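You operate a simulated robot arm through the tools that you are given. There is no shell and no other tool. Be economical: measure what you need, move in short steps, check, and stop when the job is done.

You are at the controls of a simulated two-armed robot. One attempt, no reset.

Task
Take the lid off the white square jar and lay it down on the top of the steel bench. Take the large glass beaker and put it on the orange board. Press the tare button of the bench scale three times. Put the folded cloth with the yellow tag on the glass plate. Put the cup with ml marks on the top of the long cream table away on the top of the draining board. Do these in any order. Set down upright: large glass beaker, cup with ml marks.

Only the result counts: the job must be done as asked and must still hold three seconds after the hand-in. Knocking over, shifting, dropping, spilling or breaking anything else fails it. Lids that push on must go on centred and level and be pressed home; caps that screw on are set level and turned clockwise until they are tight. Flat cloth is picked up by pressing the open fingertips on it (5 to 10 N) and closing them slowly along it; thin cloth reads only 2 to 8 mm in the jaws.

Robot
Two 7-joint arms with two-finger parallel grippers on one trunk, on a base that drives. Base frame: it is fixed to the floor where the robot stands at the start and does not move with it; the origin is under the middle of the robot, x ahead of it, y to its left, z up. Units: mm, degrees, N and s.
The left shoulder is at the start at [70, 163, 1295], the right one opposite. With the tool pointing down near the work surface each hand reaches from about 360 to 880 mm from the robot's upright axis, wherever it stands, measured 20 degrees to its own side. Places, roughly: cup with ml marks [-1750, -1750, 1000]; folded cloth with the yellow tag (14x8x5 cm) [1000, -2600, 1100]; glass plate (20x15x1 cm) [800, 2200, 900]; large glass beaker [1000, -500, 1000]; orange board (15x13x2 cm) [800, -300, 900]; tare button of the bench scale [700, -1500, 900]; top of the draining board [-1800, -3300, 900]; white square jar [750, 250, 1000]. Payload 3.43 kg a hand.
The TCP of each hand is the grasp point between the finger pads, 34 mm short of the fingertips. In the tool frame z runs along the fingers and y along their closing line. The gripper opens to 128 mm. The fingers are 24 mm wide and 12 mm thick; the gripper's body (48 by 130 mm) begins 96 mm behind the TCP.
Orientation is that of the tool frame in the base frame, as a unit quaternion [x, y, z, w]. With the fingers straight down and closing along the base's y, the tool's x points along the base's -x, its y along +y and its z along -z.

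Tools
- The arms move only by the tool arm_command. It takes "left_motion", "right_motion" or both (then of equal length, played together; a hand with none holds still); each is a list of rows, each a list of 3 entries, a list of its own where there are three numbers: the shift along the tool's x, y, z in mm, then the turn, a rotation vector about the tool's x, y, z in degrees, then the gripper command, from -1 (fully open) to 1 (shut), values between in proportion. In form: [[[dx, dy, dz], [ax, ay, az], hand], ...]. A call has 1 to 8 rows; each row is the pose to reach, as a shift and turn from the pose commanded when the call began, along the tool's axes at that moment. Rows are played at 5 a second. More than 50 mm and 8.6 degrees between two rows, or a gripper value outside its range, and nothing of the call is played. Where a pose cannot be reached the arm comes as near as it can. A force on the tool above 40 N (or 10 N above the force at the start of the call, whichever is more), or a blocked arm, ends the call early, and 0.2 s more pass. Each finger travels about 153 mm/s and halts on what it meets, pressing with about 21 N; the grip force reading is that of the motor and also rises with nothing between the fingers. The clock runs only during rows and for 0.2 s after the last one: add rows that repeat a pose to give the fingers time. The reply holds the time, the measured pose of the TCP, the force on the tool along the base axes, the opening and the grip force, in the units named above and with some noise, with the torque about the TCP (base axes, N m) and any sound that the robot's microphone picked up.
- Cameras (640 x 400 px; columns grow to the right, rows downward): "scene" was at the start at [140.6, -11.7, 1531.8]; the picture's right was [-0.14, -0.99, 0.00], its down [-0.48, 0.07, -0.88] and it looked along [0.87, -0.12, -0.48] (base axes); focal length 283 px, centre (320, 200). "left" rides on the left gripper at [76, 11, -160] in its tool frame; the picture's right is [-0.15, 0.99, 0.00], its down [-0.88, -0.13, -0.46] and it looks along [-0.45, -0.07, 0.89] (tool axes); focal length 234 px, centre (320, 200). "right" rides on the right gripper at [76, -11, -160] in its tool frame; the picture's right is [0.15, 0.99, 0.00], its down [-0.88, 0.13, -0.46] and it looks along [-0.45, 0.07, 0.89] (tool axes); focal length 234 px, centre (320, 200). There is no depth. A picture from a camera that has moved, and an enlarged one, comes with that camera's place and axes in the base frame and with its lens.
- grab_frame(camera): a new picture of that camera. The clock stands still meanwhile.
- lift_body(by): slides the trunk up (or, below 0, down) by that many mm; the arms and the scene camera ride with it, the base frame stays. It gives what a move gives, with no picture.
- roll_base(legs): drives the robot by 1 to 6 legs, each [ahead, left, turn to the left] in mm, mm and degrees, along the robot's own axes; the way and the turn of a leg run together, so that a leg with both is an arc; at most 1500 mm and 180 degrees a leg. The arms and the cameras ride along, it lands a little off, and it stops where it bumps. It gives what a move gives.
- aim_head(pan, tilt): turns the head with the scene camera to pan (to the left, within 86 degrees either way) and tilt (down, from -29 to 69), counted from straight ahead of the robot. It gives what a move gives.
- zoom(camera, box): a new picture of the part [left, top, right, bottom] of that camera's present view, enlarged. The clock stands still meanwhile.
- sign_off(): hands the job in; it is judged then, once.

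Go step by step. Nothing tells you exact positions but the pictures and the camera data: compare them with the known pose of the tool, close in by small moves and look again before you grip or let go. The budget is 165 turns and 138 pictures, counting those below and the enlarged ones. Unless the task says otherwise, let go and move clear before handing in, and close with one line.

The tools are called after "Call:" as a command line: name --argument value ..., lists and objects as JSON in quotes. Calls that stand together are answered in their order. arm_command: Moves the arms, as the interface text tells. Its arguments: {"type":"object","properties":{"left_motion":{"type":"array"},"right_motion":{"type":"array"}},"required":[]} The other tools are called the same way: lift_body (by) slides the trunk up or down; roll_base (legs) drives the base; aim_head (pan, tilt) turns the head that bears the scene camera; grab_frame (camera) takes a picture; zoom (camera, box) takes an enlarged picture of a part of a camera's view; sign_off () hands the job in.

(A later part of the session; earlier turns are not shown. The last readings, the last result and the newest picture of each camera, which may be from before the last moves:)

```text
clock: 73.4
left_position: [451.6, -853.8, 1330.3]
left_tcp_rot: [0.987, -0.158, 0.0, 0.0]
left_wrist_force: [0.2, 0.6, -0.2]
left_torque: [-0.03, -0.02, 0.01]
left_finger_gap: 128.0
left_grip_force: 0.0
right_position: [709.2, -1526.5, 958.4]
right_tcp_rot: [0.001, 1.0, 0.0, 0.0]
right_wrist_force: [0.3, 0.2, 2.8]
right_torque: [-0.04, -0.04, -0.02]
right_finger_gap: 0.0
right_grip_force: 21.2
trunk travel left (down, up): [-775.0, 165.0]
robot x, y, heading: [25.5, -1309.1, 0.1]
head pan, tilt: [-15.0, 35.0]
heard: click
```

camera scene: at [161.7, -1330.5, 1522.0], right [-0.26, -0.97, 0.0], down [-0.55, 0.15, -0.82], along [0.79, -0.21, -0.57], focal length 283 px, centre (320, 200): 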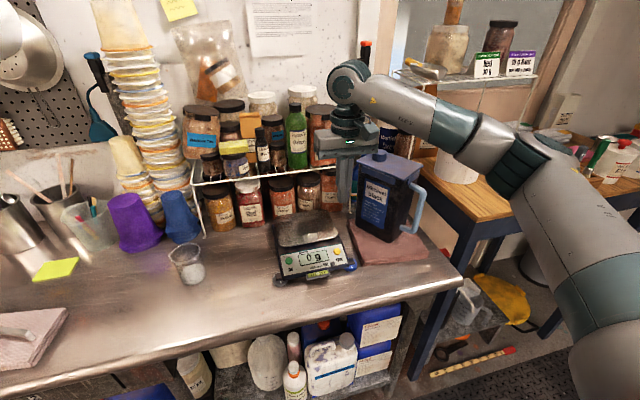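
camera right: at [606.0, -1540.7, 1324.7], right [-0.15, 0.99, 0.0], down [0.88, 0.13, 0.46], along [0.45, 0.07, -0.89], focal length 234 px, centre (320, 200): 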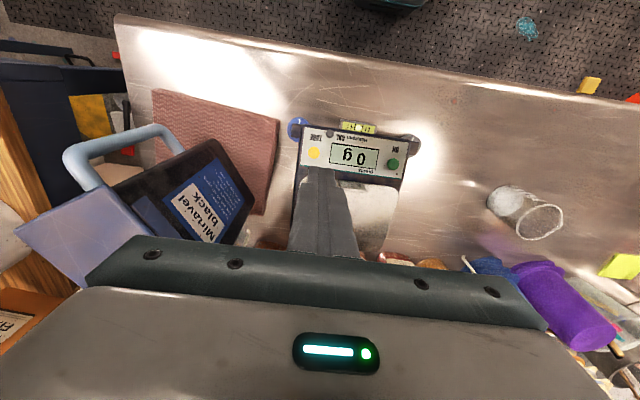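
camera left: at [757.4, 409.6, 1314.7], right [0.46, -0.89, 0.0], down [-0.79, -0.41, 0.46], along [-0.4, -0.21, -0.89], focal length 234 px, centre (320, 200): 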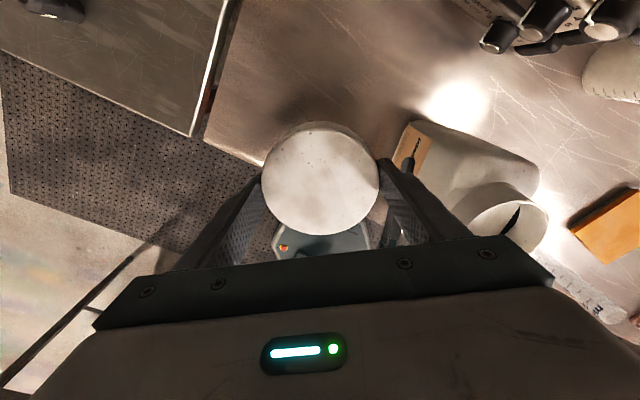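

Three clicks heard. I'll lift away, pull the hand in and look right toward the cloth.

Call:
arm_command --right_motion '[[[0, 0, -40], [0, 0, 0], 1], [[0, 0, -90], [0, 0, 0], 1], [[0, 0, -140], [0, 0, 0], 1], [[0, 0, -190], [0, 0, 0], 1], [[40, 20, -220], [0, 0, 0], 1], [[80, 40, -240], [0, 0, 0], 1], [[120, 60, -260], [0, 0, 0], 1], [[160, 80, -280], [0, 0, 0], 1]]'

Call:
aim_head --pan -60 --tilt 25

Call:
grab_frame --camera "scene"

```text
refused: row 5 steps farther than a row can; nothing moved
```

```text
clock: 74.5
left_position: [449.8, -854.2, 1330.0]
left_tcp_rot: [0.988, -0.157, 0.0, 0.0]
left_wrist_force: [1.2, -1.0, -0.5]
left_torque: [0.0, -0.03, -0.02]
left_finger_gap: 127.9
left_grip_force: 0.1
right_position: [708.4, -1526.9, 958.2]
right_tcp_rot: [0.001, 1.0, -0.001, 0.0]
right_wrist_force: [-0.9, 0.3, 3.5]
right_torque: [0.03, -0.01, -0.01]
right_finger_gap: 0.2
right_grip_force: 21.0
trunk travel left (down, up): [-775.0, 165.0]
robot x, y, heading: [27.1, -1309.4, -0.2]
head pan, tilt: [-60.0, 25.0]
```

```text
82 pictures are left
camera scene: at [122.4, -1387.9, 1537.8], right [-0.87, -0.5, 0.0], down [-0.21, 0.37, -0.91], along [0.45, -0.79, -0.42], focal length 283 px, centre (320, 200)
```

scene: 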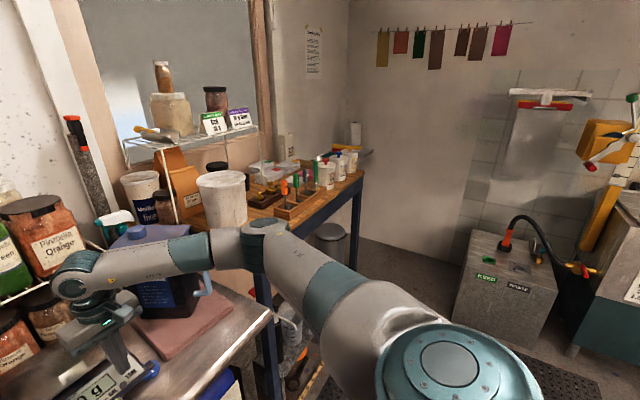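

That raise was refused for step length. I'll redo it with shorter steps.

Call:
arm_command --right_motion '[[[0, 0, -40], [0, 0, 0], 1], [[0, 0, -85], [0, 0, 0], 1], [[0, 0, -130], [0, 0, 0], 1], [[0, 0, -175], [0, 0, 0], 1], [[0, 0, -220], [0, 0, 0], 1], [[30, 15, -250], [0, 0, 0], 1], [[65, 30, -275], [0, 0, 0], 1], [[105, 45, -290], [0, 0, 0], 1]]'

Call:
arm_command --right_motion '[[[40, 20, 0], [0, 0, 0], 0], [[80, 40, 0], [0, 0, 0], -1], [[120, 60, 0], [0, 0, 0], -1], [[160, 80, 0], [0, 0, 0], -1]]'

Call:
roll_base --legs '[[0, -700, 0]]'

Call:
aim_head --pan -20 --tilt 20

Call:
grab_frame --camera "scene"

```text
clock: 76.3
left_position: [450.6, -853.1, 1330.4]
left_tcp_rot: [0.988, -0.157, 0.002, -0.001]
left_wrist_force: [0.0, -0.2, 0.1]
left_torque: [0.02, -0.02, -0.04]
left_finger_gap: 128.4
left_grip_force: 0.1
right_position: [602.7, -1480.2, 1249.1]
right_tcp_rot: [0.001, 1.0, 0.0, 0.001]
right_wrist_force: [-0.5, -0.1, -0.4]
right_torque: [-0.01, -0.04, -0.02]
right_finger_gap: 0.0
right_grip_force: 21.1
trunk travel left (down, up): [-775.0, 165.0]
robot x, y, heading: [25.4, -1308.7, 0.0]
head pan, tilt: [-60.0, 25.0]
```

```text
clock: 77.3
left_position: [450.3, -852.0, 1330.8]
left_tcp_rot: [0.988, -0.157, 0.001, 0.001]
left_wrist_force: [-0.3, 0.4, 0.4]
left_torque: [-0.03, -0.04, 0.03]
left_finger_gap: 128.2
left_grip_force: 0.1
right_position: [439.6, -1401.0, 1248.7]
right_tcp_rot: [0.001, 1.0, -0.001, 0.0]
right_wrist_force: [-0.3, 0.5, -0.1]
right_torque: [-0.04, -0.03, 0.0]
right_finger_gap: 128.0
right_grip_force: 0.1
trunk travel left (down, up): [-775.0, 165.0]
robot x, y, heading: [26.8, -1308.4, -0.0]
head pan, tilt: [-60.0, 25.0]
```

```text
clock: 81.2
left_position: [450.6, -1571.0, 1329.6]
left_tcp_rot: [0.987, -0.162, 0.0, 0.001]
left_wrist_force: [-0.4, 0.5, -0.4]
left_torque: [0.0, 0.03, 0.02]
left_finger_gap: 128.0
left_grip_force: 0.0
right_position: [433.7, -2119.3, 1248.9]
right_tcp_rot: [0.006, 1.0, 0.001, 0.0]
right_wrist_force: [0.3, 0.2, -0.4]
right_torque: [0.01, -0.03, -0.01]
right_finger_gap: 128.1
right_grip_force: 0.1
trunk travel left (down, up): [-775.0, 165.0]
robot x, y, heading: [21.2, -2024.3, -0.7]
head pan, tilt: [-60.0, 25.0]
```

```text
clock: 82.3
left_position: [450.0, -1571.0, 1329.8]
left_tcp_rot: [0.987, -0.162, 0.0, 0.0]
left_wrist_force: [-0.5, 0.2, 0.5]
left_torque: [0.0, 0.02, 0.0]
left_finger_gap: 128.0
left_grip_force: 0.0
right_position: [433.7, -2119.9, 1248.7]
right_tcp_rot: [0.005, 1.0, 0.001, 0.0]
right_wrist_force: [-0.4, -0.2, 0.2]
right_torque: [-0.01, -0.02, -0.03]
right_finger_gap: 128.3
right_grip_force: 0.0
trunk travel left (down, up): [-775.0, 165.0]
robot x, y, heading: [21.3, -2021.1, -0.7]
head pan, tilt: [-20.0, 20.0]
```

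```text
81 pictures are left
camera scene: at [159.3, -2054.6, 1545.8], right [-0.35, -0.94, 0.0], down [-0.32, 0.12, -0.94], along [0.88, -0.33, -0.34], focal length 283 px, centre (320, 200)
```

scene: 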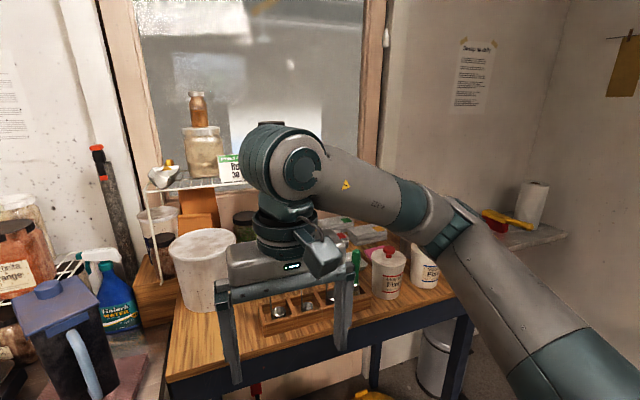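

The cloth isn't visible yet. I'll zoom toward the back of the table and the right shelf.

Call:
zoom --camera "scene" --box '[310, 160, 590, 330]'

```text
2.29 times, centred on (450, 245) of scene
camera zoom: at [159.3, -2054.6, 1545.8], right [-0.35, -0.94, 0.0], down [-0.32, 0.12, -0.94], along [0.88, -0.33, -0.34], focal length 647 px, centre (23, 97)
```

zoom: 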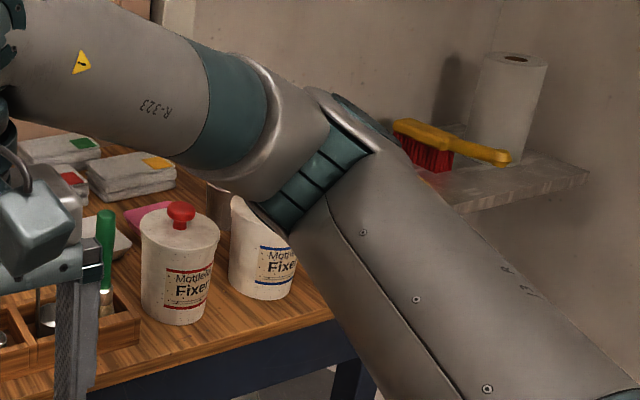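

The cloths with coloured tags are on the wooden table, and the yellow-tagged one is near (1000, −2560). I'll drive closer.

Call:
roll_base --legs '[[0, -330, 0], [130, 0, 0]]'

Call:
aim_head --pan -10 --tilt 25

Call:
grab_frame --camera "scene"

```text
clock: 85.3
left_position: [575.9, -1905.2, 1330.8]
left_tcp_rot: [0.986, -0.167, 0.001, 0.001]
left_wrist_force: [-0.6, 0.3, -0.8]
left_torque: [0.0, -0.01, 0.02]
left_finger_gap: 128.1
left_grip_force: 0.0
right_position: [554.3, -2454.6, 1249.5]
right_tcp_rot: [0.011, 1.0, 0.0, 0.002]
right_wrist_force: [0.4, -0.1, 1.0]
right_torque: [0.04, -0.02, 0.02]
right_finger_gap: 128.1
right_grip_force: 0.0
trunk travel left (down, up): [-775.0, 165.0]
robot x, y, heading: [144.0, -2354.1, -1.3]
head pan, tilt: [-20.0, 20.0]
```

```text
clock: 86.1
left_position: [578.3, -1905.7, 1329.3]
left_tcp_rot: [0.986, -0.167, 0.0, 0.001]
left_wrist_force: [0.3, -0.8, -0.3]
left_torque: [-0.01, 0.03, -0.01]
left_finger_gap: 128.1
left_grip_force: 0.1
right_position: [556.8, -2454.2, 1248.4]
right_tcp_rot: [0.01, 1.0, -0.001, 0.0]
right_wrist_force: [0.1, 0.4, -1.0]
right_torque: [-0.01, 0.01, 0.0]
right_finger_gap: 128.1
right_grip_force: 0.1
trunk travel left (down, up): [-775.0, 165.0]
robot x, y, heading: [145.3, -2354.6, -1.5]
head pan, tilt: [-10.0, 25.0]
```

```text
79 pictures are left
camera scene: at [286.6, -2370.8, 1537.6], right [-0.2, -0.98, 0.0], down [-0.42, 0.08, -0.91], along [0.89, -0.18, -0.42], focal length 283 px, centre (320, 200)
```

scene: 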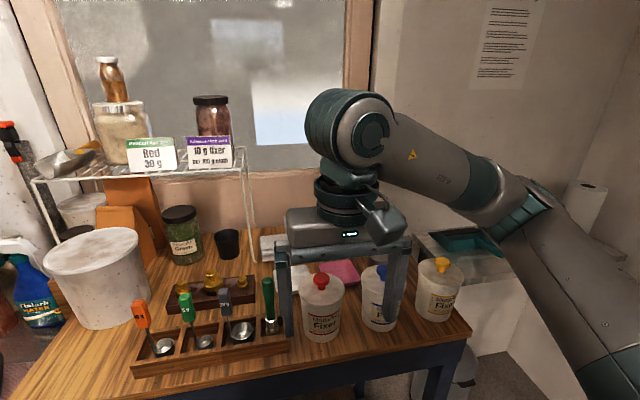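

My own hand hides the cloths. I'll move it forward above the table and look through its camera.

Call:
arm_command --right_motion '[[[-40, -8, -10], [0, 0, 0], -1], [[-80, -16, -20], [0, 0, 0], -1], [[-120, -24, -30], [0, 0, 0], -1], [[-160, -32, -30], [0, 0, 0], -1], [[-200, -40, -30], [0, 0, 0], -1], [[-240, -48, -30], [0, 0, 0], -1]]'

Call:
grab_frame --camera "right"

Call:
grab_frame --camera "scene"

```text
clock: 87.5
left_position: [579.1, -1905.8, 1330.0]
left_tcp_rot: [0.986, -0.167, -0.001, 0.001]
left_wrist_force: [0.0, 0.0, -0.4]
left_torque: [0.0, 0.0, 0.0]
left_finger_gap: 128.1
left_grip_force: 0.1
right_position: [796.8, -2506.0, 1279.8]
right_tcp_rot: [0.01, 1.0, 0.0, 0.0]
right_wrist_force: [0.0, -0.2, -0.5]
right_torque: [-0.01, 0.02, 0.02]
right_finger_gap: 127.9
right_grip_force: 0.0
trunk travel left (down, up): [-775.0, 165.0]
robot x, y, heading: [145.7, -2354.2, -1.5]
head pan, tilt: [-10.0, 25.0]
```

```text
78 pictures are left
camera right: at [719.3, -2517.1, 1440.4], right [-0.13, 0.99, 0.0], down [0.88, 0.11, 0.46], along [0.45, 0.06, -0.89], focal length 234 px, centre (320, 200)
```

right: 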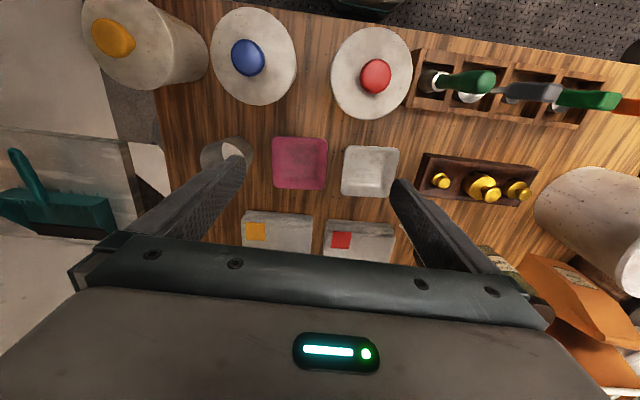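

```text
77 pictures are left
camera scene: at [286.4, -2370.3, 1537.6], right [-0.2, -0.98, 0.0], down [-0.42, 0.08, -0.91], along [0.89, -0.18, -0.42], focal length 283 px, centre (320, 200)
```

scene: 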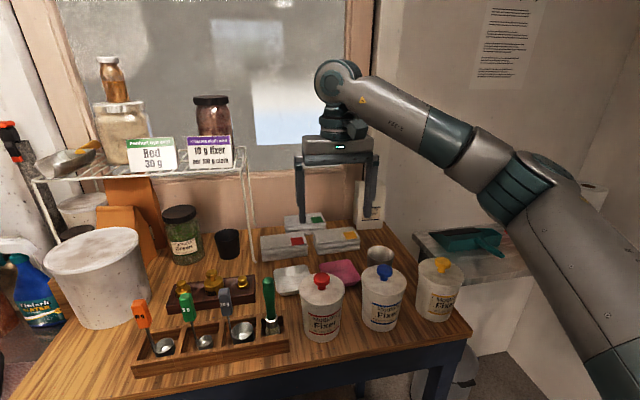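

The yellow-tag cloth's top is near (954, −2556, 1107), its long side along y. I'll zoom in for the gaps around it.

Call:
zoom --camera "scene" --box '[240, 190, 400, 300]'

Call:
zoom --camera "right" --box '[200, 120, 420, 260]'

```text
3.64 times, centred on (320, 245) of scene
camera zoom: at [286.4, -2370.3, 1537.6], right [-0.2, -0.98, 0.0], down [-0.42, 0.08, -0.91], along [0.89, -0.18, -0.42], focal length 1029 px, centre (320, 36)
```

zoom: 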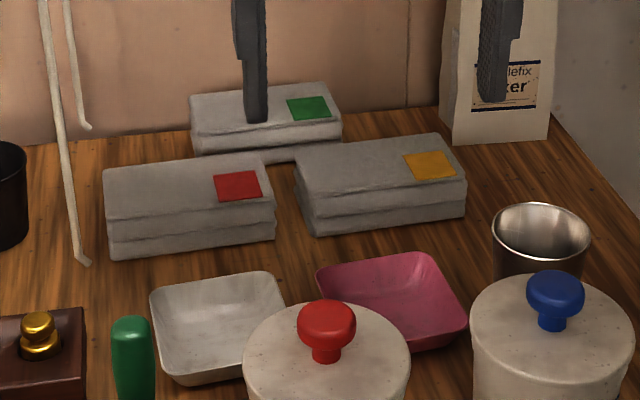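

```text
2.86 times, centred on (310, 190) of right
camera zoom: at [719.3, -2517.1, 1440.4], right [-0.13, 0.99, 0.0], down [0.88, 0.11, 0.46], along [0.45, 0.06, -0.89], focal length 669 px, centre (349, 229)
```

zoom: 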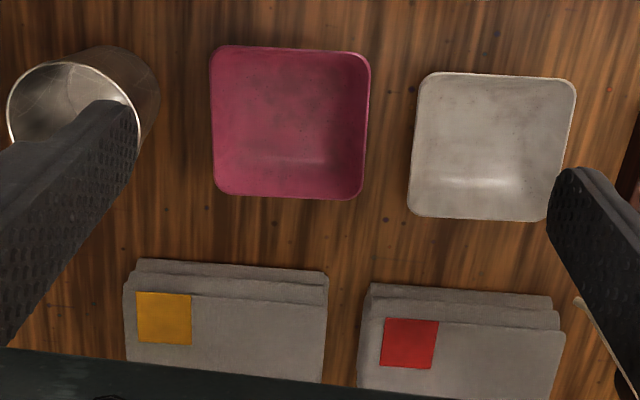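

The cloth centre is near (988, −2563), top z 1083, table z 1045, about 75 mm deep. I'll drive 60 mm closer and turn the hand 90° to close front-to-back.

Call:
roll_base --legs '[[60, 0, 0]]'

Call:
arm_command --right_motion '[[[-5, -5, 0], [0, 0, 8], -0.64], [[-10, -10, 0], [0, 0, 16], -0.64], [[-20, -20, 0], [0, 0, 24], -0.64], [[-25, -25, 0], [0, 0, 32], -0.64], [[-30, -30, 0], [0, 0, 40], -0.64], [[-40, -40, 0], [0, 0, 48], -0.64], [[-45, -50, 0], [0, 0, 56], -0.64], [[-50, -55, 0], [0, 0, 64], -0.64]]'

Call:
arm_command --right_motion '[[[0, 0, 0], [0, 0, 8], -0.64], [[0, 0, 0], [0, 0, 16], -0.64], [[0, 0, 0], [0, 0, 24], -0.64], [[0, 0, 0], [0, 0, 27], -0.64]]'

Call:
grab_frame --camera "right"

Call:
zoom --camera "scene" --box '[220, 150, 420, 300]'

```text
clock: 88.4
left_position: [628.0, -1906.0, 1333.3]
left_tcp_rot: [0.986, -0.167, 0.004, 0.0]
left_wrist_force: [-0.2, -0.3, -0.1]
left_torque: [-0.02, -0.08, 0.03]
left_finger_gap: 128.1
left_grip_force: 0.0
right_position: [846.6, -2506.5, 1284.0]
right_tcp_rot: [0.01, 1.0, 0.0, 0.003]
right_wrist_force: [-0.7, 0.0, 0.0]
right_torque: [-0.01, -0.1, 0.03]
right_finger_gap: 128.2
right_grip_force: 0.1
trunk travel left (down, up): [-775.0, 165.0]
robot x, y, heading: [203.1, -2354.1, -1.2]
head pan, tilt: [-10.0, 25.0]
```

```text
clock: 90.2
left_position: [634.9, -1907.7, 1330.0]
left_tcp_rot: [0.986, -0.166, 0.001, 0.0]
left_wrist_force: [-0.6, 0.3, 0.4]
left_torque: [0.0, 0.0, 0.03]
left_finger_gap: 128.0
left_grip_force: 0.0
right_position: [900.1, -2563.3, 1282.1]
right_tcp_rot: [0.54, 0.842, 0.001, 0.001]
right_wrist_force: [-0.3, -0.1, 0.0]
right_torque: [0.01, 0.01, 0.02]
right_finger_gap: 105.2
right_grip_force: 0.1
trunk travel left (down, up): [-775.0, 165.0]
robot x, y, heading: [204.7, -2353.4, -1.3]
head pan, tilt: [-10.0, 25.0]
```

```text
clock: 91.2
left_position: [636.0, -1907.0, 1330.0]
left_tcp_rot: [0.986, -0.166, 0.001, -0.001]
left_wrist_force: [-0.2, 0.0, -0.1]
left_torque: [-0.01, 0.0, -0.03]
left_finger_gap: 128.2
left_grip_force: 0.0
right_position: [901.2, -2561.7, 1281.0]
right_tcp_rot: [0.721, 0.693, 0.001, 0.001]
right_wrist_force: [0.4, 0.7, 0.4]
right_torque: [0.05, 0.02, 0.0]
right_finger_gap: 104.8
right_grip_force: 0.0
trunk travel left (down, up): [-775.0, 165.0]
robot x, y, heading: [203.0, -2350.6, -1.7]
head pan, tilt: [-10.0, 25.0]
```

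```text
74 pictures are left
camera right: at [891.3, -2487.6, 1441.7], right [0.99, 0.11, 0.0], down [0.1, -0.89, 0.46], along [0.05, -0.45, -0.89], focal length 234 px, centre (320, 200)
```

right: 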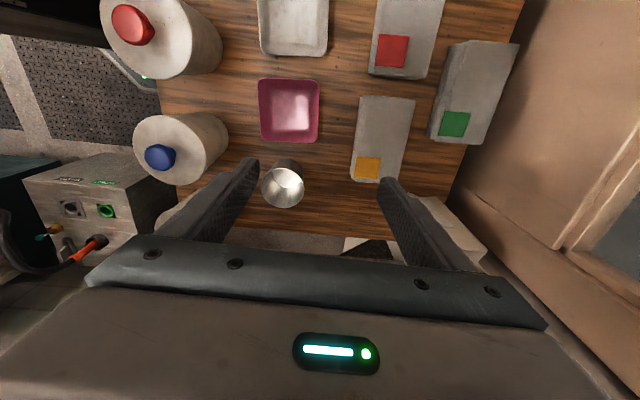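

```text
2.67 times, centred on (320, 225) of scene
camera zoom: at [342.9, -2371.9, 1537.8], right [-0.19, -0.98, 0.0], down [-0.41, 0.08, -0.91], along [0.89, -0.18, -0.42], focal length 754 px, centre (320, 133)
```

zoom: 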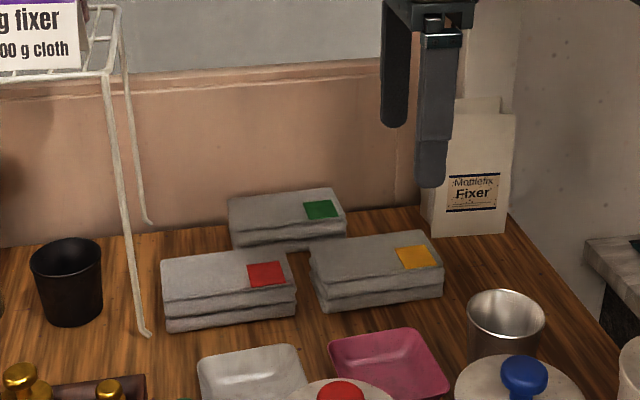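

The geometry agrees: the cloth is at (991, −2560). I'll move over it and down to 40 mm above.

Call:
arm_command --right_motion '[[[-1, 35, 30], [0, 0, 0], -0.64], [[-2, 70, 60], [0, 0, 0], -0.64], [[-4, 89, 95], [0, 0, 0], -0.64], [[-4, 89, 135], [0, 0, 0], -0.64], [[-4, 89, 155], [0, 0, 0], -0.64], [[-4, 89, 155], [0, 0, 0], -0.64]]'

Call:
grab_frame --camera "right"

Call:
zoom --camera "scene" --box '[260, 170, 400, 290]'

```text
clock: 92.6
left_position: [634.3, -1905.5, 1329.5]
left_tcp_rot: [0.986, -0.167, 0.001, 0.001]
left_wrist_force: [0.6, 0.5, -0.2]
left_torque: [0.03, -0.01, -0.02]
left_finger_gap: 128.1
left_grip_force: 0.0
right_position: [993.8, -2568.7, 1127.2]
right_tcp_rot: [0.72, 0.694, 0.001, 0.0]
right_wrist_force: [0.5, -0.8, 0.7]
right_torque: [-0.03, 0.01, -0.01]
right_finger_gap: 105.0
right_grip_force: 0.1
trunk travel left (down, up): [-775.0, 165.0]
robot x, y, heading: [199.9, -2353.8, -0.9]
head pan, tilt: [-10.0, 25.0]
```

```text
72 pictures are left
camera right: at [983.5, -2495.2, 1287.3], right [0.99, 0.11, 0.0], down [0.1, -0.88, 0.46], along [0.05, -0.45, -0.89], focal length 234 px, centre (320, 200)
```

right: 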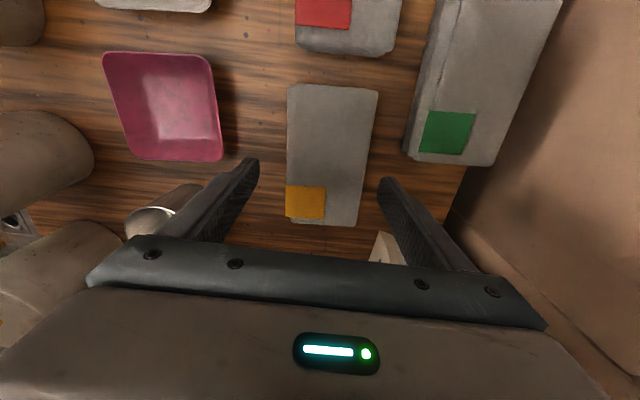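

```text
3.33 times, centred on (330, 230) of scene
camera zoom: at [342.6, -2371.4, 1537.8], right [-0.19, -0.98, 0.0], down [-0.41, 0.08, -0.91], along [0.89, -0.18, -0.42], focal length 943 px, centre (287, 100)
```

zoom: 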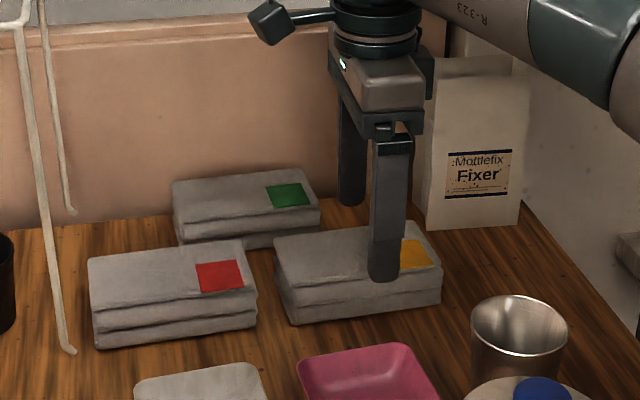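

Well aligned. I'll descend slowly alongside the cloth, feeling for the table.

Call:
arm_command --right_motion '[[[0, 3, 15], [0, 0, 0], -0.64], [[0, 3, 28], [0, 0, 0], -0.64], [[0, 3, 34], [0, 0, 0], -0.64], [[0, 3, 38], [0, 0, 0], -0.64], [[0, 3, 38], [0, 0, 0], -0.64]]'

Call:
zoom --camera "scene" --box '[260, 170, 400, 290]'

```text
clock: 93.8
left_position: [635.8, -1906.6, 1329.8]
left_tcp_rot: [0.986, -0.167, 0.001, -0.001]
left_wrist_force: [-0.3, 1.0, -0.3]
left_torque: [0.01, -0.01, 0.01]
left_finger_gap: 127.9
left_grip_force: 0.0
right_position: [993.6, -2569.2, 1088.1]
right_tcp_rot: [0.721, 0.693, 0.0, 0.001]
right_wrist_force: [0.2, 0.2, -0.5]
right_torque: [0.0, 0.01, -0.01]
right_finger_gap: 105.3
right_grip_force: 0.0
trunk travel left (down, up): [-775.0, 165.0]
robot x, y, heading: [201.3, -2353.5, -1.1]
head pan, tilt: [-10.0, 25.0]
```

```text
3.33 times, centred on (330, 230) of scene
camera zoom: at [343.1, -2371.9, 1537.8], right [-0.19, -0.98, 0.0], down [-0.41, 0.08, -0.91], along [0.89, -0.18, -0.42], focal length 943 px, centre (287, 100)
```

zoom: 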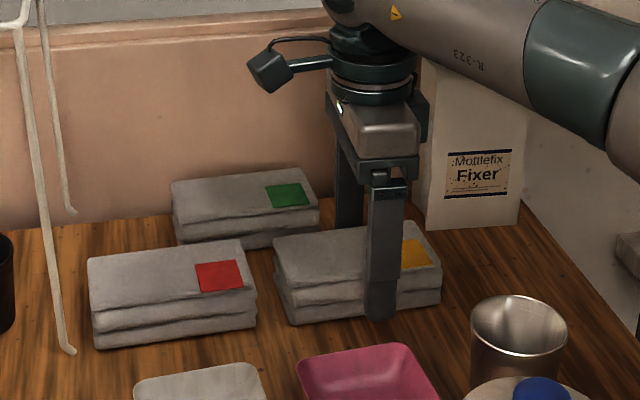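

Call:
arm_command --right_motion '[[[0, 0, 0], [0, 0, 0], -0.4], [[0, 0, 0], [0, 0, 0], -0.2], [[0, 0, 0], [0, 0, 0], 0], [[0, 0, 0], [0, 0, 0], 0.3], [[0, 0, 0], [0, 0, 0], 0.3]]'

Call:
arm_command --right_motion '[[[0, 0, -10], [0, 0, 0], 0.4], [[0, 0, -25], [0, 0, 0], 0.4], [[0, 0, -45], [0, 0, 0], 0.4], [[0, 0, -70], [0, 0, 0], 0.4], [[0, 0, -100], [0, 0, 0], 0.4]]'

Call:
grab_frame --camera "scene"

```text
clock: 95.0
left_position: [635.3, -1907.3, 1330.1]
left_tcp_rot: [0.986, -0.167, 0.002, 0.0]
left_wrist_force: [-0.2, -0.1, -0.1]
left_torque: [-0.02, -0.02, 0.0]
left_finger_gap: 127.9
left_grip_force: 0.1
right_position: [994.4, -2570.0, 1088.8]
right_tcp_rot: [0.72, 0.694, 0.001, 0.001]
right_wrist_force: [0.0, -0.7, -0.3]
right_torque: [0.0, 0.04, 0.07]
right_finger_gap: 75.9
right_grip_force: 21.4
trunk travel left (down, up): [-775.0, 165.0]
robot x, y, heading: [203.2, -2353.0, -1.2]
head pan, tilt: [-10.0, 25.0]
```

```text
clock: 96.2
left_position: [634.1, -1906.3, 1329.6]
left_tcp_rot: [0.986, -0.166, 0.001, 0.001]
left_wrist_force: [0.1, 1.0, 0.5]
left_torque: [0.0, 0.0, -0.02]
left_finger_gap: 128.0
left_grip_force: 0.0
right_position: [992.6, -2569.0, 1188.0]
right_tcp_rot: [0.719, 0.695, 0.0, 0.0]
right_wrist_force: [-0.9, 0.6, -0.5]
right_torque: [0.0, -0.07, 0.04]
right_finger_gap: 75.9
right_grip_force: 21.0
trunk travel left (down, up): [-775.0, 165.0]
robot x, y, heading: [204.0, -2353.8, -1.1]
head pan, tilt: [-10.0, 25.0]
```

```text
69 pictures are left
camera scene: at [342.4, -2371.2, 1537.8], right [-0.19, -0.98, 0.0], down [-0.41, 0.08, -0.91], along [0.89, -0.18, -0.42], focal length 283 px, centre (320, 200)
```

scene: 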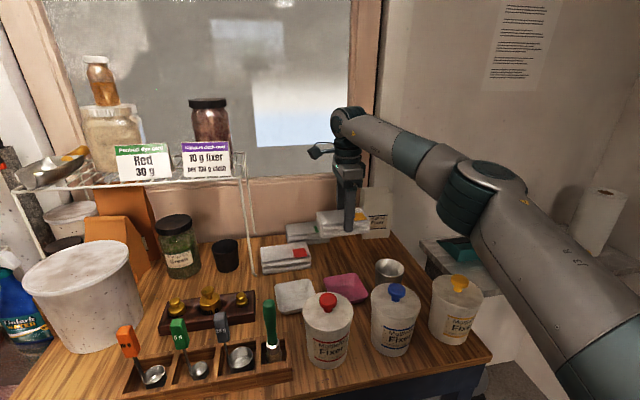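

The cloth is gripped and lifted. I'll raise it and bring it in close before driving to the glass plate.

Call:
arm_command --right_motion '[[[0, 0, -45], [0, 0, 0], 0.4], [[0, 0, -90], [0, 0, 0], 0.4], [[0, 0, -130], [0, 0, 0], 0.4], [[5, -45, -135], [0, 0, 0], 0.4], [[10, -92, -135], [0, 0, 0], 0.4], [[20, -140, -135], [0, 0, 0], 0.4], [[30, -188, -135], [0, 0, 0], 0.4], [[40, -236, -135], [0, 0, 0], 0.4]]'

Call:
arm_command --right_motion '[[[10, -45, 0], [0, 0, 0], 0.4], [[20, -90, 0], [0, 0, 0], 0.4], [[30, -135, 0], [0, 0, 0], 0.4], [[40, -180, 0], [0, 0, 0], 0.4]]'

Call:
roll_base --legs '[[-250, 0, 1.2], [0, 1300, 0]]'

Call:
aim_head --pan 55 --tilt 25

Call:
grab_frame --camera "scene"

```text
clock: 98.0
left_position: [634.8, -1908.0, 1331.0]
left_tcp_rot: [0.986, -0.167, 0.002, 0.001]
left_wrist_force: [0.1, 0.3, -0.1]
left_torque: [-0.03, -0.03, 0.0]
left_finger_gap: 127.8
left_grip_force: 0.1
right_position: [759.3, -2520.6, 1321.6]
right_tcp_rot: [0.72, 0.694, 0.001, 0.001]
right_wrist_force: [-1.1, 0.3, -1.1]
right_torque: [-0.01, -0.03, -0.02]
right_finger_gap: 75.4
right_grip_force: 20.9
trunk travel left (down, up): [-775.0, 165.0]
robot x, y, heading: [198.9, -2355.4, -1.1]
head pan, tilt: [-10.0, 25.0]
```

```text
clock: 99.0
left_position: [633.4, -1905.5, 1332.2]
left_tcp_rot: [0.986, -0.167, 0.002, 0.001]
left_wrist_force: [-0.7, 0.1, -0.1]
left_torque: [-0.01, 0.0, -0.01]
left_finger_gap: 127.9
left_grip_force: 0.0
right_position: [579.3, -2476.1, 1323.0]
right_tcp_rot: [0.721, 0.693, 0.001, 0.002]
right_wrist_force: [-0.2, -0.3, -1.7]
right_torque: [-0.04, -0.03, 0.0]
right_finger_gap: 75.5
right_grip_force: 21.0
trunk travel left (down, up): [-775.0, 165.0]
robot x, y, heading: [206.0, -2352.2, -1.2]
head pan, tilt: [-10.0, 25.0]
```

```text
clock: 107.1
left_position: [409.7, -595.1, 1330.8]
left_tcp_rot: [0.985, -0.174, 0.001, 0.0]
left_wrist_force: [-1.0, 0.8, 0.4]
left_torque: [0.0, -0.02, 0.03]
left_finger_gap: 128.1
left_grip_force: 0.1
right_position: [346.8, -1161.5, 1322.8]
right_tcp_rot: [0.725, 0.688, 0.0, 0.001]
right_wrist_force: [0.7, 0.1, -1.4]
right_torque: [-0.04, -0.01, -0.02]
right_finger_gap: 74.6
right_grip_force: 20.8
trunk travel left (down, up): [-775.0, 165.0]
robot x, y, heading: [-32.4, -1036.0, -2.1]
head pan, tilt: [-10.0, 25.0]
```

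```text
clock: 108.5
left_position: [410.6, -594.8, 1330.6]
left_tcp_rot: [0.985, -0.174, 0.001, 0.001]
left_wrist_force: [0.0, -0.1, -0.5]
left_torque: [0.0, 0.02, -0.01]
left_finger_gap: 128.0
left_grip_force: 0.0
right_position: [346.3, -1161.7, 1321.0]
right_tcp_rot: [0.726, 0.688, 0.001, 0.001]
right_wrist_force: [-0.1, 1.1, -1.2]
right_torque: [-0.01, -0.02, -0.07]
right_finger_gap: 74.4
right_grip_force: 20.3
trunk travel left (down, up): [-775.0, 165.0]
robot x, y, heading: [-24.6, -1037.1, -2.0]
head pan, tilt: [55.0, 25.0]
```

```text
68 pictures are left
camera scene: at [76.9, -962.0, 1537.7], right [0.8, -0.6, 0.0], down [-0.26, -0.34, -0.91], along [0.55, 0.72, -0.42], focal length 283 px, centre (320, 200)
```

scene: 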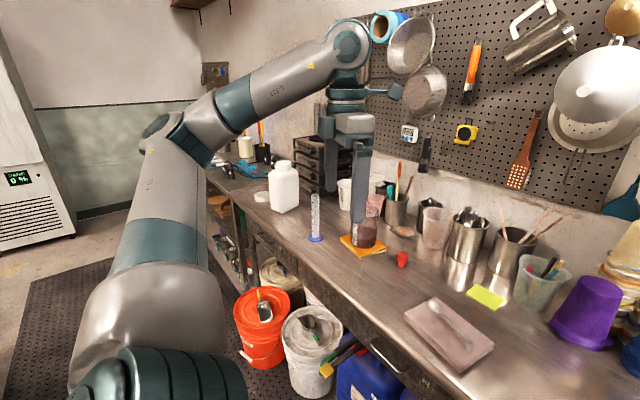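

The cloth is still held. I'll drive on left along the bench to about y = 1700 and look again.

Call:
roll_base --legs '[[0, 0, 2], [0, 1400, 0], [0, 1250, 0]]'

Call:
aim_head --pan 25 --tilt 30

Call:
grab_frame --camera "scene"

```text
clock: 121.9
left_position: [352.6, 2115.8, 1332.0]
left_tcp_rot: [0.99, -0.141, 0.001, 0.0]
left_wrist_force: [-0.2, 0.1, 0.2]
left_torque: [0.01, 0.0, 0.04]
left_finger_gap: 127.7
left_grip_force: 0.1
right_position: [327.3, 1542.9, 1321.2]
right_tcp_rot: [0.703, 0.712, 0.001, 0.0]
right_wrist_force: [-0.5, -0.3, -1.3]
right_torque: [0.02, -0.02, 0.0]
right_finger_gap: 74.4
right_grip_force: 21.3
trunk travel left (down, up): [-775.0, 165.0]
robot x, y, heading: [-57.3, 1647.5, 1.7]
head pan, tilt: [55.0, 25.0]
```

```text
clock: 122.8
left_position: [352.5, 2115.5, 1329.8]
left_tcp_rot: [0.99, -0.141, 0.001, 0.001]
left_wrist_force: [0.1, -0.1, 0.7]
left_torque: [0.04, -0.04, -0.03]
left_finger_gap: 128.2
left_grip_force: 0.0
right_position: [327.5, 1543.8, 1320.9]
right_tcp_rot: [0.702, 0.712, 0.0, 0.0]
right_wrist_force: [0.2, -0.2, -1.1]
right_torque: [0.0, -0.01, 0.02]
right_finger_gap: 74.5
right_grip_force: 21.6
trunk travel left (down, up): [-775.0, 165.0]
robot x, y, heading: [-56.3, 1646.1, 1.8]
head pan, tilt: [25.0, 30.0]
```

```text
67 pictures are left
camera scene: at [74.1, 1689.4, 1529.8], right [0.45, -0.89, 0.0], down [-0.45, -0.23, -0.87], along [0.77, 0.39, -0.5], focal length 283 px, centre (320, 200)
```

scene: 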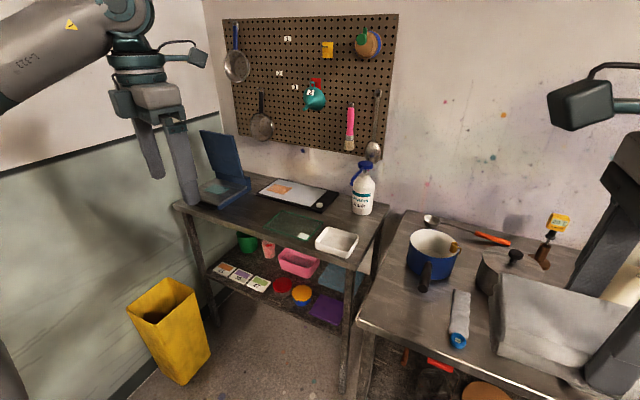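

The glass plate lies on the small dark table near (834, 2182). I'll zoom in and then drive to it.

Call:
zoom --camera "scene" --box '[230, 160, 390, 270]'

Call:
roll_base --legs '[[0, 0, -1.8], [0, 370, 0], [130, 0, 0]]'

Call:
aim_head --pan 12 --tilt 38

Call:
grab_frame --camera "scene"

```text
3.64 times, centred on (310, 215) of scene
camera zoom: at [74.1, 1689.4, 1529.8], right [0.45, -0.89, 0.0], down [-0.45, -0.23, -0.87], along [0.77, 0.39, -0.5], focal length 1029 px, centre (356, 146)
```

zoom: 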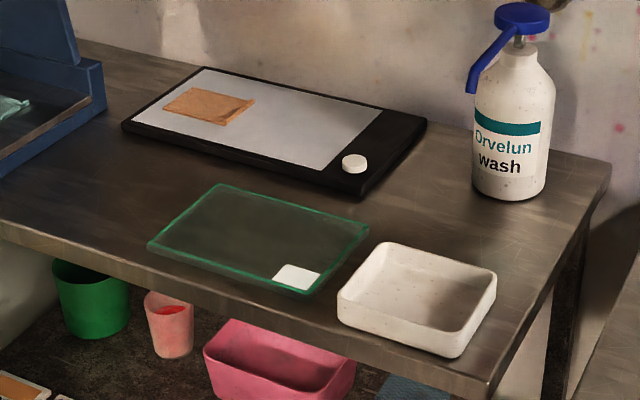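

```text
clock: 126.4
left_position: [493.8, 2461.9, 1331.5]
left_tcp_rot: [0.987, -0.158, 0.002, 0.0]
left_wrist_force: [-0.3, -0.1, 0.7]
left_torque: [-0.01, -0.04, 0.0]
left_finger_gap: 128.1
left_grip_force: 0.1
right_position: [447.6, 1892.5, 1322.1]
right_tcp_rot: [0.713, 0.701, 0.001, 0.001]
right_wrist_force: [-1.0, 0.1, -1.3]
right_torque: [0.02, -0.02, 0.0]
right_finger_gap: 74.3
right_grip_force: 21.3
trunk travel left (down, up): [-775.0, 165.0]
robot x, y, heading: [68.1, 2006.8, -0.4]
head pan, tilt: [25.0, 30.0]
```

```text
clock: 127.1
left_position: [495.6, 2462.7, 1331.0]
left_tcp_rot: [0.988, -0.158, 0.0, 0.0]
left_wrist_force: [1.3, -0.2, 0.0]
left_torque: [-0.01, -0.01, -0.03]
left_finger_gap: 128.0
left_grip_force: 0.0
right_position: [451.1, 1892.8, 1321.2]
right_tcp_rot: [0.714, 0.7, -0.001, 0.001]
right_wrist_force: [0.9, -0.8, -1.2]
right_torque: [-0.04, 0.02, 0.01]
right_finger_gap: 74.6
right_grip_force: 20.3
trunk travel left (down, up): [-775.0, 165.0]
robot x, y, heading: [66.1, 2010.0, -0.2]
head pan, tilt: [12.0, 38.0]
```

```text
65 pictures are left
camera scene: at [205.9, 2025.3, 1517.3], right [0.2, -0.98, 0.0], down [-0.6, -0.13, -0.79], along [0.77, 0.16, -0.62], focal length 283 px, centre (320, 200)
```

scene: 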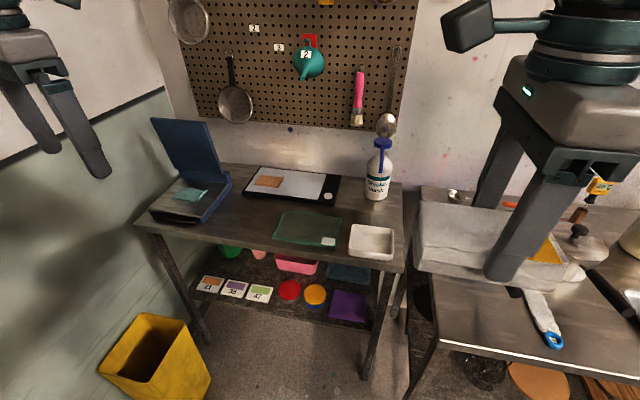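

The plate spans about x 764–905, y 2098–2292. I'll carry the cloth over its centre at height.

Call:
arm_command --right_motion '[[[26, 33, 0], [0, 0, 0], 0.4], [[52, 66, 0], [0, 0, 0], 0.4], [[78, 99, 0], [0, 0, 0], 0.4], [[104, 132, 0], [0, 0, 0], 0.4], [[130, 165, 0], [0, 0, 0], 0.4], [[156, 198, 0], [0, 0, 0], 0.4], [[182, 231, 0], [0, 0, 0], 0.4], [[208, 264, 0], [0, 0, 0], 0.4]]'

Call:
arm_command --right_motion '[[[26, 32, 0], [0, 0, 0], 0.4], [[52, 64, 0], [0, 0, 0], 0.4], [[78, 96, 10], [0, 0, 0], 0.4], [[93, 113, 50], [0, 0, 0], 0.4], [[93, 113, 100], [0, 0, 0], 0.4], [[93, 113, 150], [0, 0, 0], 0.4], [[93, 113, 200], [0, 0, 0], 0.4], [[93, 113, 200], [0, 0, 0], 0.4]]'

Call:
grab_frame --camera "scene"

Call:
grab_frame --camera "right"

```text
clock: 128.9
left_position: [495.7, 2464.9, 1328.9]
left_tcp_rot: [0.987, -0.158, 0.0, 0.002]
left_wrist_force: [0.7, 1.2, 1.0]
left_torque: [-0.04, 0.03, 0.0]
left_finger_gap: 128.0
left_grip_force: 0.1
right_position: [721.8, 2098.1, 1322.0]
right_tcp_rot: [0.713, 0.701, 0.0, 0.001]
right_wrist_force: [-0.2, 0.2, -0.7]
right_torque: [-0.05, 0.01, -0.01]
right_finger_gap: 74.2
right_grip_force: 21.2
trunk travel left (down, up): [-775.0, 165.0]
robot x, y, heading: [70.8, 2007.9, -0.1]
head pan, tilt: [12.0, 38.0]
```

```text
clock: 130.7
left_position: [493.8, 2462.3, 1329.5]
left_tcp_rot: [0.987, -0.158, 0.001, 0.001]
left_wrist_force: [1.2, -0.6, -0.3]
left_torque: [0.01, 0.02, 0.05]
left_finger_gap: 128.1
left_grip_force: 0.1
right_position: [803.6, 2147.8, 1129.1]
right_tcp_rot: [0.715, 0.699, 0.002, 0.001]
right_wrist_force: [0.6, -0.1, -0.8]
right_torque: [0.04, -0.04, 0.02]
right_finger_gap: 74.9
right_grip_force: 21.0
right hand out of reach, approached as far as the arm can: row 2, 3, 4, 5, 6, 7, 8
trunk travel left (down, up): [-775.0, 165.0]
robot x, y, heading: [68.7, 2005.9, -0.4]
head pan, tilt: [12.0, 38.0]
```

```text
64 pictures are left
camera scene: at [204.0, 2025.7, 1517.5], right [0.2, -0.98, 0.0], down [-0.6, -0.13, -0.79], along [0.77, 0.16, -0.62], focal length 283 px, centre (320, 200)
```

scene: 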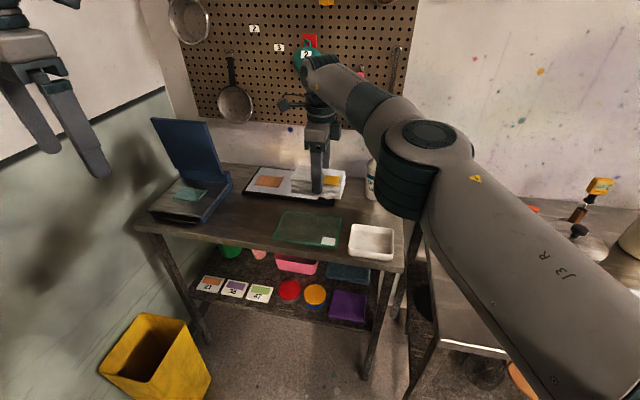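

```text
63 pictures are left
camera right: at [791.6, 2221.5, 1290.2], right [0.99, 0.13, 0.0], down [0.11, -0.88, 0.46], along [0.06, -0.45, -0.89], focal length 234 px, centre (320, 200)
```

right: 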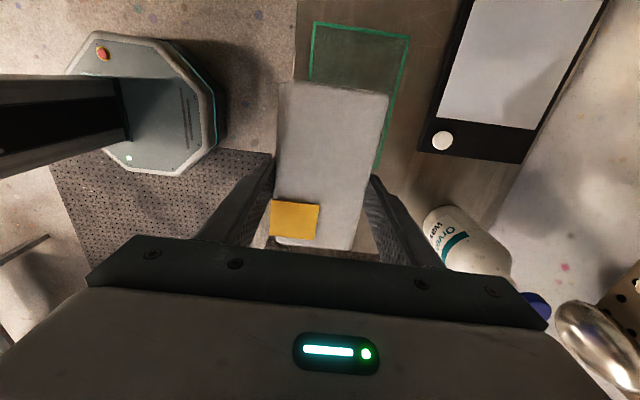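

The target is a bit out of the right arm's reach from here. I'll turn the robot 15° left so the plate falls in its workspace.

Call:
roll_base --legs '[[0, 0, 15]]'

Call:
arm_command --right_motion '[[[0, 0, 0], [0, 0, 5], 0.4], [[0, 0, 0], [0, 0, 10], 0.4], [[0, 0, 0], [0, 0, 15], 0.4], [[0, 0, 0], [0, 0, 15], 0.4]]'

Call:
grab_frame --camera "right"

Call:
grab_frame --camera "scene"

```text
clock: 132.0
left_position: [364.7, 2554.8, 1331.0]
left_tcp_rot: [1.0, -0.03, 0.001, 0.0]
left_wrist_force: [0.1, -0.1, 0.6]
left_torque: [0.01, 0.02, -0.03]
left_finger_gap: 128.0
left_grip_force: 0.0
right_position: [743.5, 2330.3, 1128.8]
right_tcp_rot: [0.617, 0.787, 0.002, 0.0]
right_wrist_force: [0.4, 0.1, -1.3]
right_torque: [-0.02, -0.01, -0.01]
right_finger_gap: 74.6
right_grip_force: 20.9
trunk travel left (down, up): [-775.0, 165.0]
robot x, y, heading: [71.5, 2007.0, 14.7]
head pan, tilt: [12.0, 38.0]
```

```text
clock: 133.0
left_position: [365.3, 2554.9, 1331.5]
left_tcp_rot: [1.0, -0.03, 0.0, 0.0]
left_wrist_force: [-1.1, -0.1, -0.1]
left_torque: [-0.02, -0.02, -0.02]
left_finger_gap: 128.1
left_grip_force: 0.1
right_position: [743.0, 2329.6, 1128.6]
right_tcp_rot: [0.716, 0.698, 0.001, 0.001]
right_wrist_force: [1.0, -0.4, -0.6]
right_torque: [0.0, 0.0, 0.0]
right_finger_gap: 74.6
right_grip_force: 21.1
trunk travel left (down, up): [-775.0, 165.0]
robot x, y, heading: [69.3, 2007.6, 14.5]
head pan, tilt: [12.0, 38.0]
```

```text
62 pictures are left
camera right: at [732.2, 2402.9, 1288.8], right [0.99, 0.12, 0.0], down [0.11, -0.88, 0.45], along [0.06, -0.45, -0.89], focal length 234 px, centre (320, 200)
```

right: 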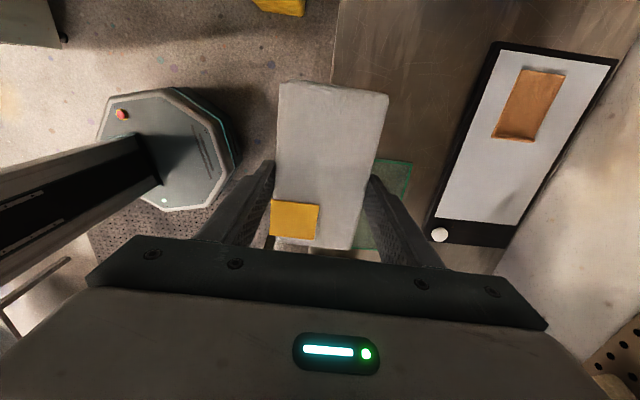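

```text
61 pictures are left
camera scene: at [196.1, 2059.2, 1517.4], right [0.45, -0.89, 0.0], down [-0.55, -0.28, -0.79], along [0.7, 0.35, -0.62], focal length 283 px, centre (320, 200)
```

scene: 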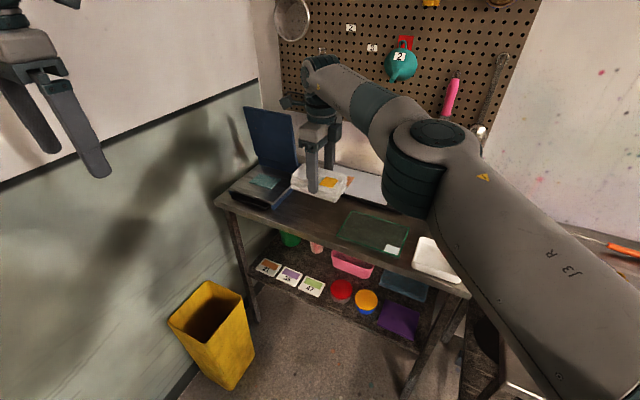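

The plate centre is consistent at about (832, 2194). I'll move over it and lower to 1000.

Call:
arm_command --right_motion '[[[-36, 23, 0], [0, 0, 0], 0.4], [[-72, 46, 0], [0, 0, 0], 0.4], [[-108, 70, 0], [0, 0, 0], 0.4], [[-144, 93, 0], [0, 0, 0], 0.4], [[-144, 93, 45], [0, 0, 0], 0.4], [[-144, 93, 90], [0, 0, 0], 0.4], [[-144, 93, 125], [0, 0, 0], 0.4], [[-144, 93, 125], [0, 0, 0], 0.4]]'

Call:
grab_frame --camera "right"

Call:
zoom --camera "scene" --box '[300, 150, 480, 290]'

```text
clock: 134.8
left_position: [364.1, 2554.9, 1329.7]
left_tcp_rot: [1.0, -0.03, 0.0, 0.001]
left_wrist_force: [0.0, 0.4, 0.0]
left_torque: [-0.01, 0.02, -0.03]
left_finger_gap: 128.0
left_grip_force: 0.1
right_position: [834.5, 2183.8, 1006.0]
right_tcp_rot: [0.715, 0.7, 0.002, 0.001]
right_wrist_force: [0.4, 0.1, -0.6]
right_torque: [-0.01, -0.02, 0.01]
right_finger_gap: 74.4
right_grip_force: 20.3
trunk travel left (down, up): [-775.0, 165.0]
robot x, y, heading: [68.9, 2008.0, 14.6]
head pan, tilt: [12.0, 38.0]
```

```text
60 pictures are left
camera right: at [822.6, 2258.6, 1166.8], right [0.99, 0.12, 0.0], down [0.11, -0.88, 0.45], along [0.06, -0.45, -0.89], focal length 234 px, centre (320, 200)
```

right: 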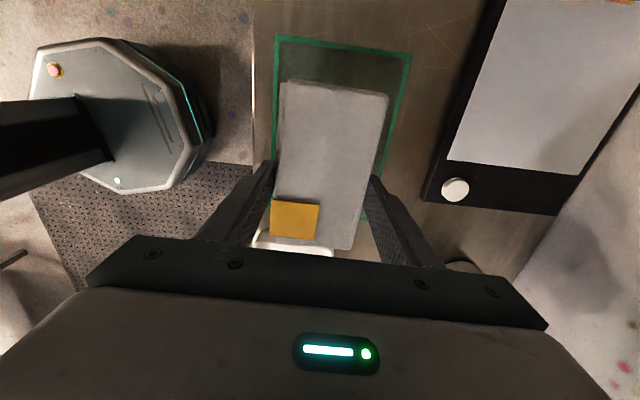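

```text
2.86 times, centred on (390, 220) of scene
camera zoom: at [195.5, 2059.7, 1517.4], right [0.45, -0.89, 0.0], down [-0.55, -0.28, -0.79], along [0.7, 0.35, -0.62], focal length 808 px, centre (120, 143)
```

zoom: 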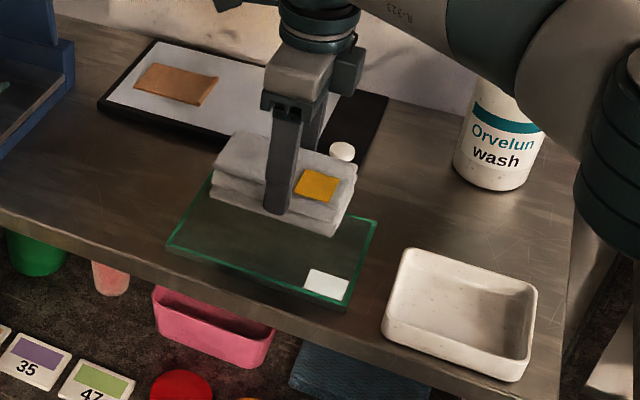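

Cloth and plate are aligned. I'll shift 4 mm back and lower until contact.

Call:
arm_command --right_motion '[[[0, 4, 20], [0, 0, 0], 0.4], [[0, 4, 40], [0, 0, 0], 0.4], [[0, 4, 56], [0, 0, 0], 0.4], [[0, 4, 62], [0, 0, 0], 0.4], [[0, 4, 66], [0, 0, 0], 0.4], [[0, 4, 66], [0, 0, 0], 0.4]]'

Call:
zoom --camera "scene" --box '[330, 180, 450, 280]'

```text
clock: 136.2
left_position: [362.4, 2555.4, 1330.6]
left_tcp_rot: [1.0, -0.03, 0.002, 0.0]
left_wrist_force: [-0.2, 0.0, 1.0]
left_torque: [0.0, 0.0, 0.02]
left_finger_gap: 128.0
left_grip_force: 0.1
right_position: [836.6, 2186.0, 942.4]
right_tcp_rot: [0.716, 0.698, 0.005, 0.001]
right_wrist_force: [7.7, 4.7, 23.7]
right_torque: [-0.06, 0.16, 0.09]
right_finger_gap: 74.7
right_grip_force: 21.2
trunk travel left (down, up): [-775.0, 165.0]
robot x, y, heading: [65.6, 2006.6, 14.5]
head pan, tilt: [12.0, 38.0]
```

```text
4.00 times, centred on (390, 230) of scene
camera zoom: at [193.1, 2058.9, 1518.0], right [0.45, -0.89, 0.0], down [-0.55, -0.28, -0.79], along [0.71, 0.35, -0.61], focal length 1132 px, centre (40, 80)
```

zoom: 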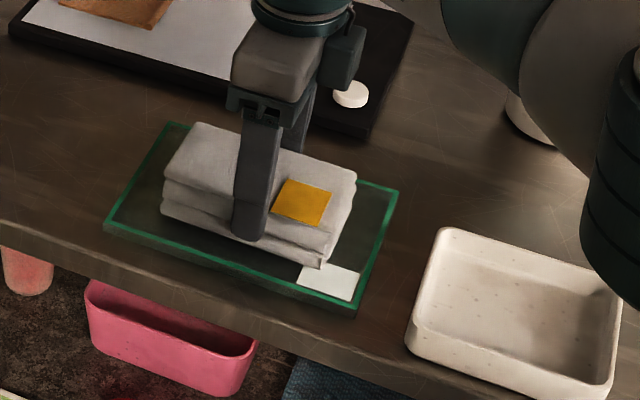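

Contact at 24 N. I'll ease up 2 mm, open slowly and lift away.

Call:
arm_command --right_motion '[[[0, 0, -3], [0, 0, 0], 0.2], [[0, 0, -3], [0, 0, 0], -0.3], [[0, 0, -3], [0, 0, 0], -0.5], [[0, 0, -3], [0, 0, 0], -0.5], [[0, 0, -30], [0, 0, 0], -0.5], [[0, 0, -75], [0, 0, 0], -0.5], [[0, 0, -120], [0, 0, 0], -0.5], [[0, 0, -165], [0, 0, 0], -0.5]]'

Call:
zoom --camera "scene" --box '[300, 150, 480, 290]'

```text
clock: 138.0
left_position: [363.2, 2554.6, 1330.5]
left_tcp_rot: [1.0, -0.03, 0.001, 0.001]
left_wrist_force: [-0.8, 0.7, 0.0]
left_torque: [0.0, -0.04, 0.03]
left_finger_gap: 127.7
left_grip_force: 0.1
right_position: [837.1, 2185.2, 1103.1]
right_tcp_rot: [0.716, 0.698, 0.001, 0.0]
right_wrist_force: [-0.5, -0.2, 0.4]
right_torque: [-0.01, -0.03, 0.01]
right_finger_gap: 96.0
right_grip_force: 0.0
trunk travel left (down, up): [-775.0, 165.0]
robot x, y, heading: [71.6, 2006.9, 14.5]
head pan, tilt: [12.0, 38.0]
```

```text
2.86 times, centred on (390, 220) of scene
camera zoom: at [194.3, 2059.7, 1517.5], right [0.45, -0.89, 0.0], down [-0.55, -0.28, -0.79], along [0.7, 0.35, -0.62], focal length 808 px, centre (120, 143)
```

zoom: 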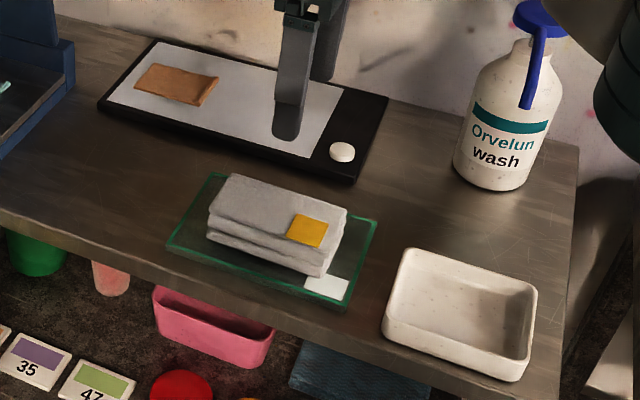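

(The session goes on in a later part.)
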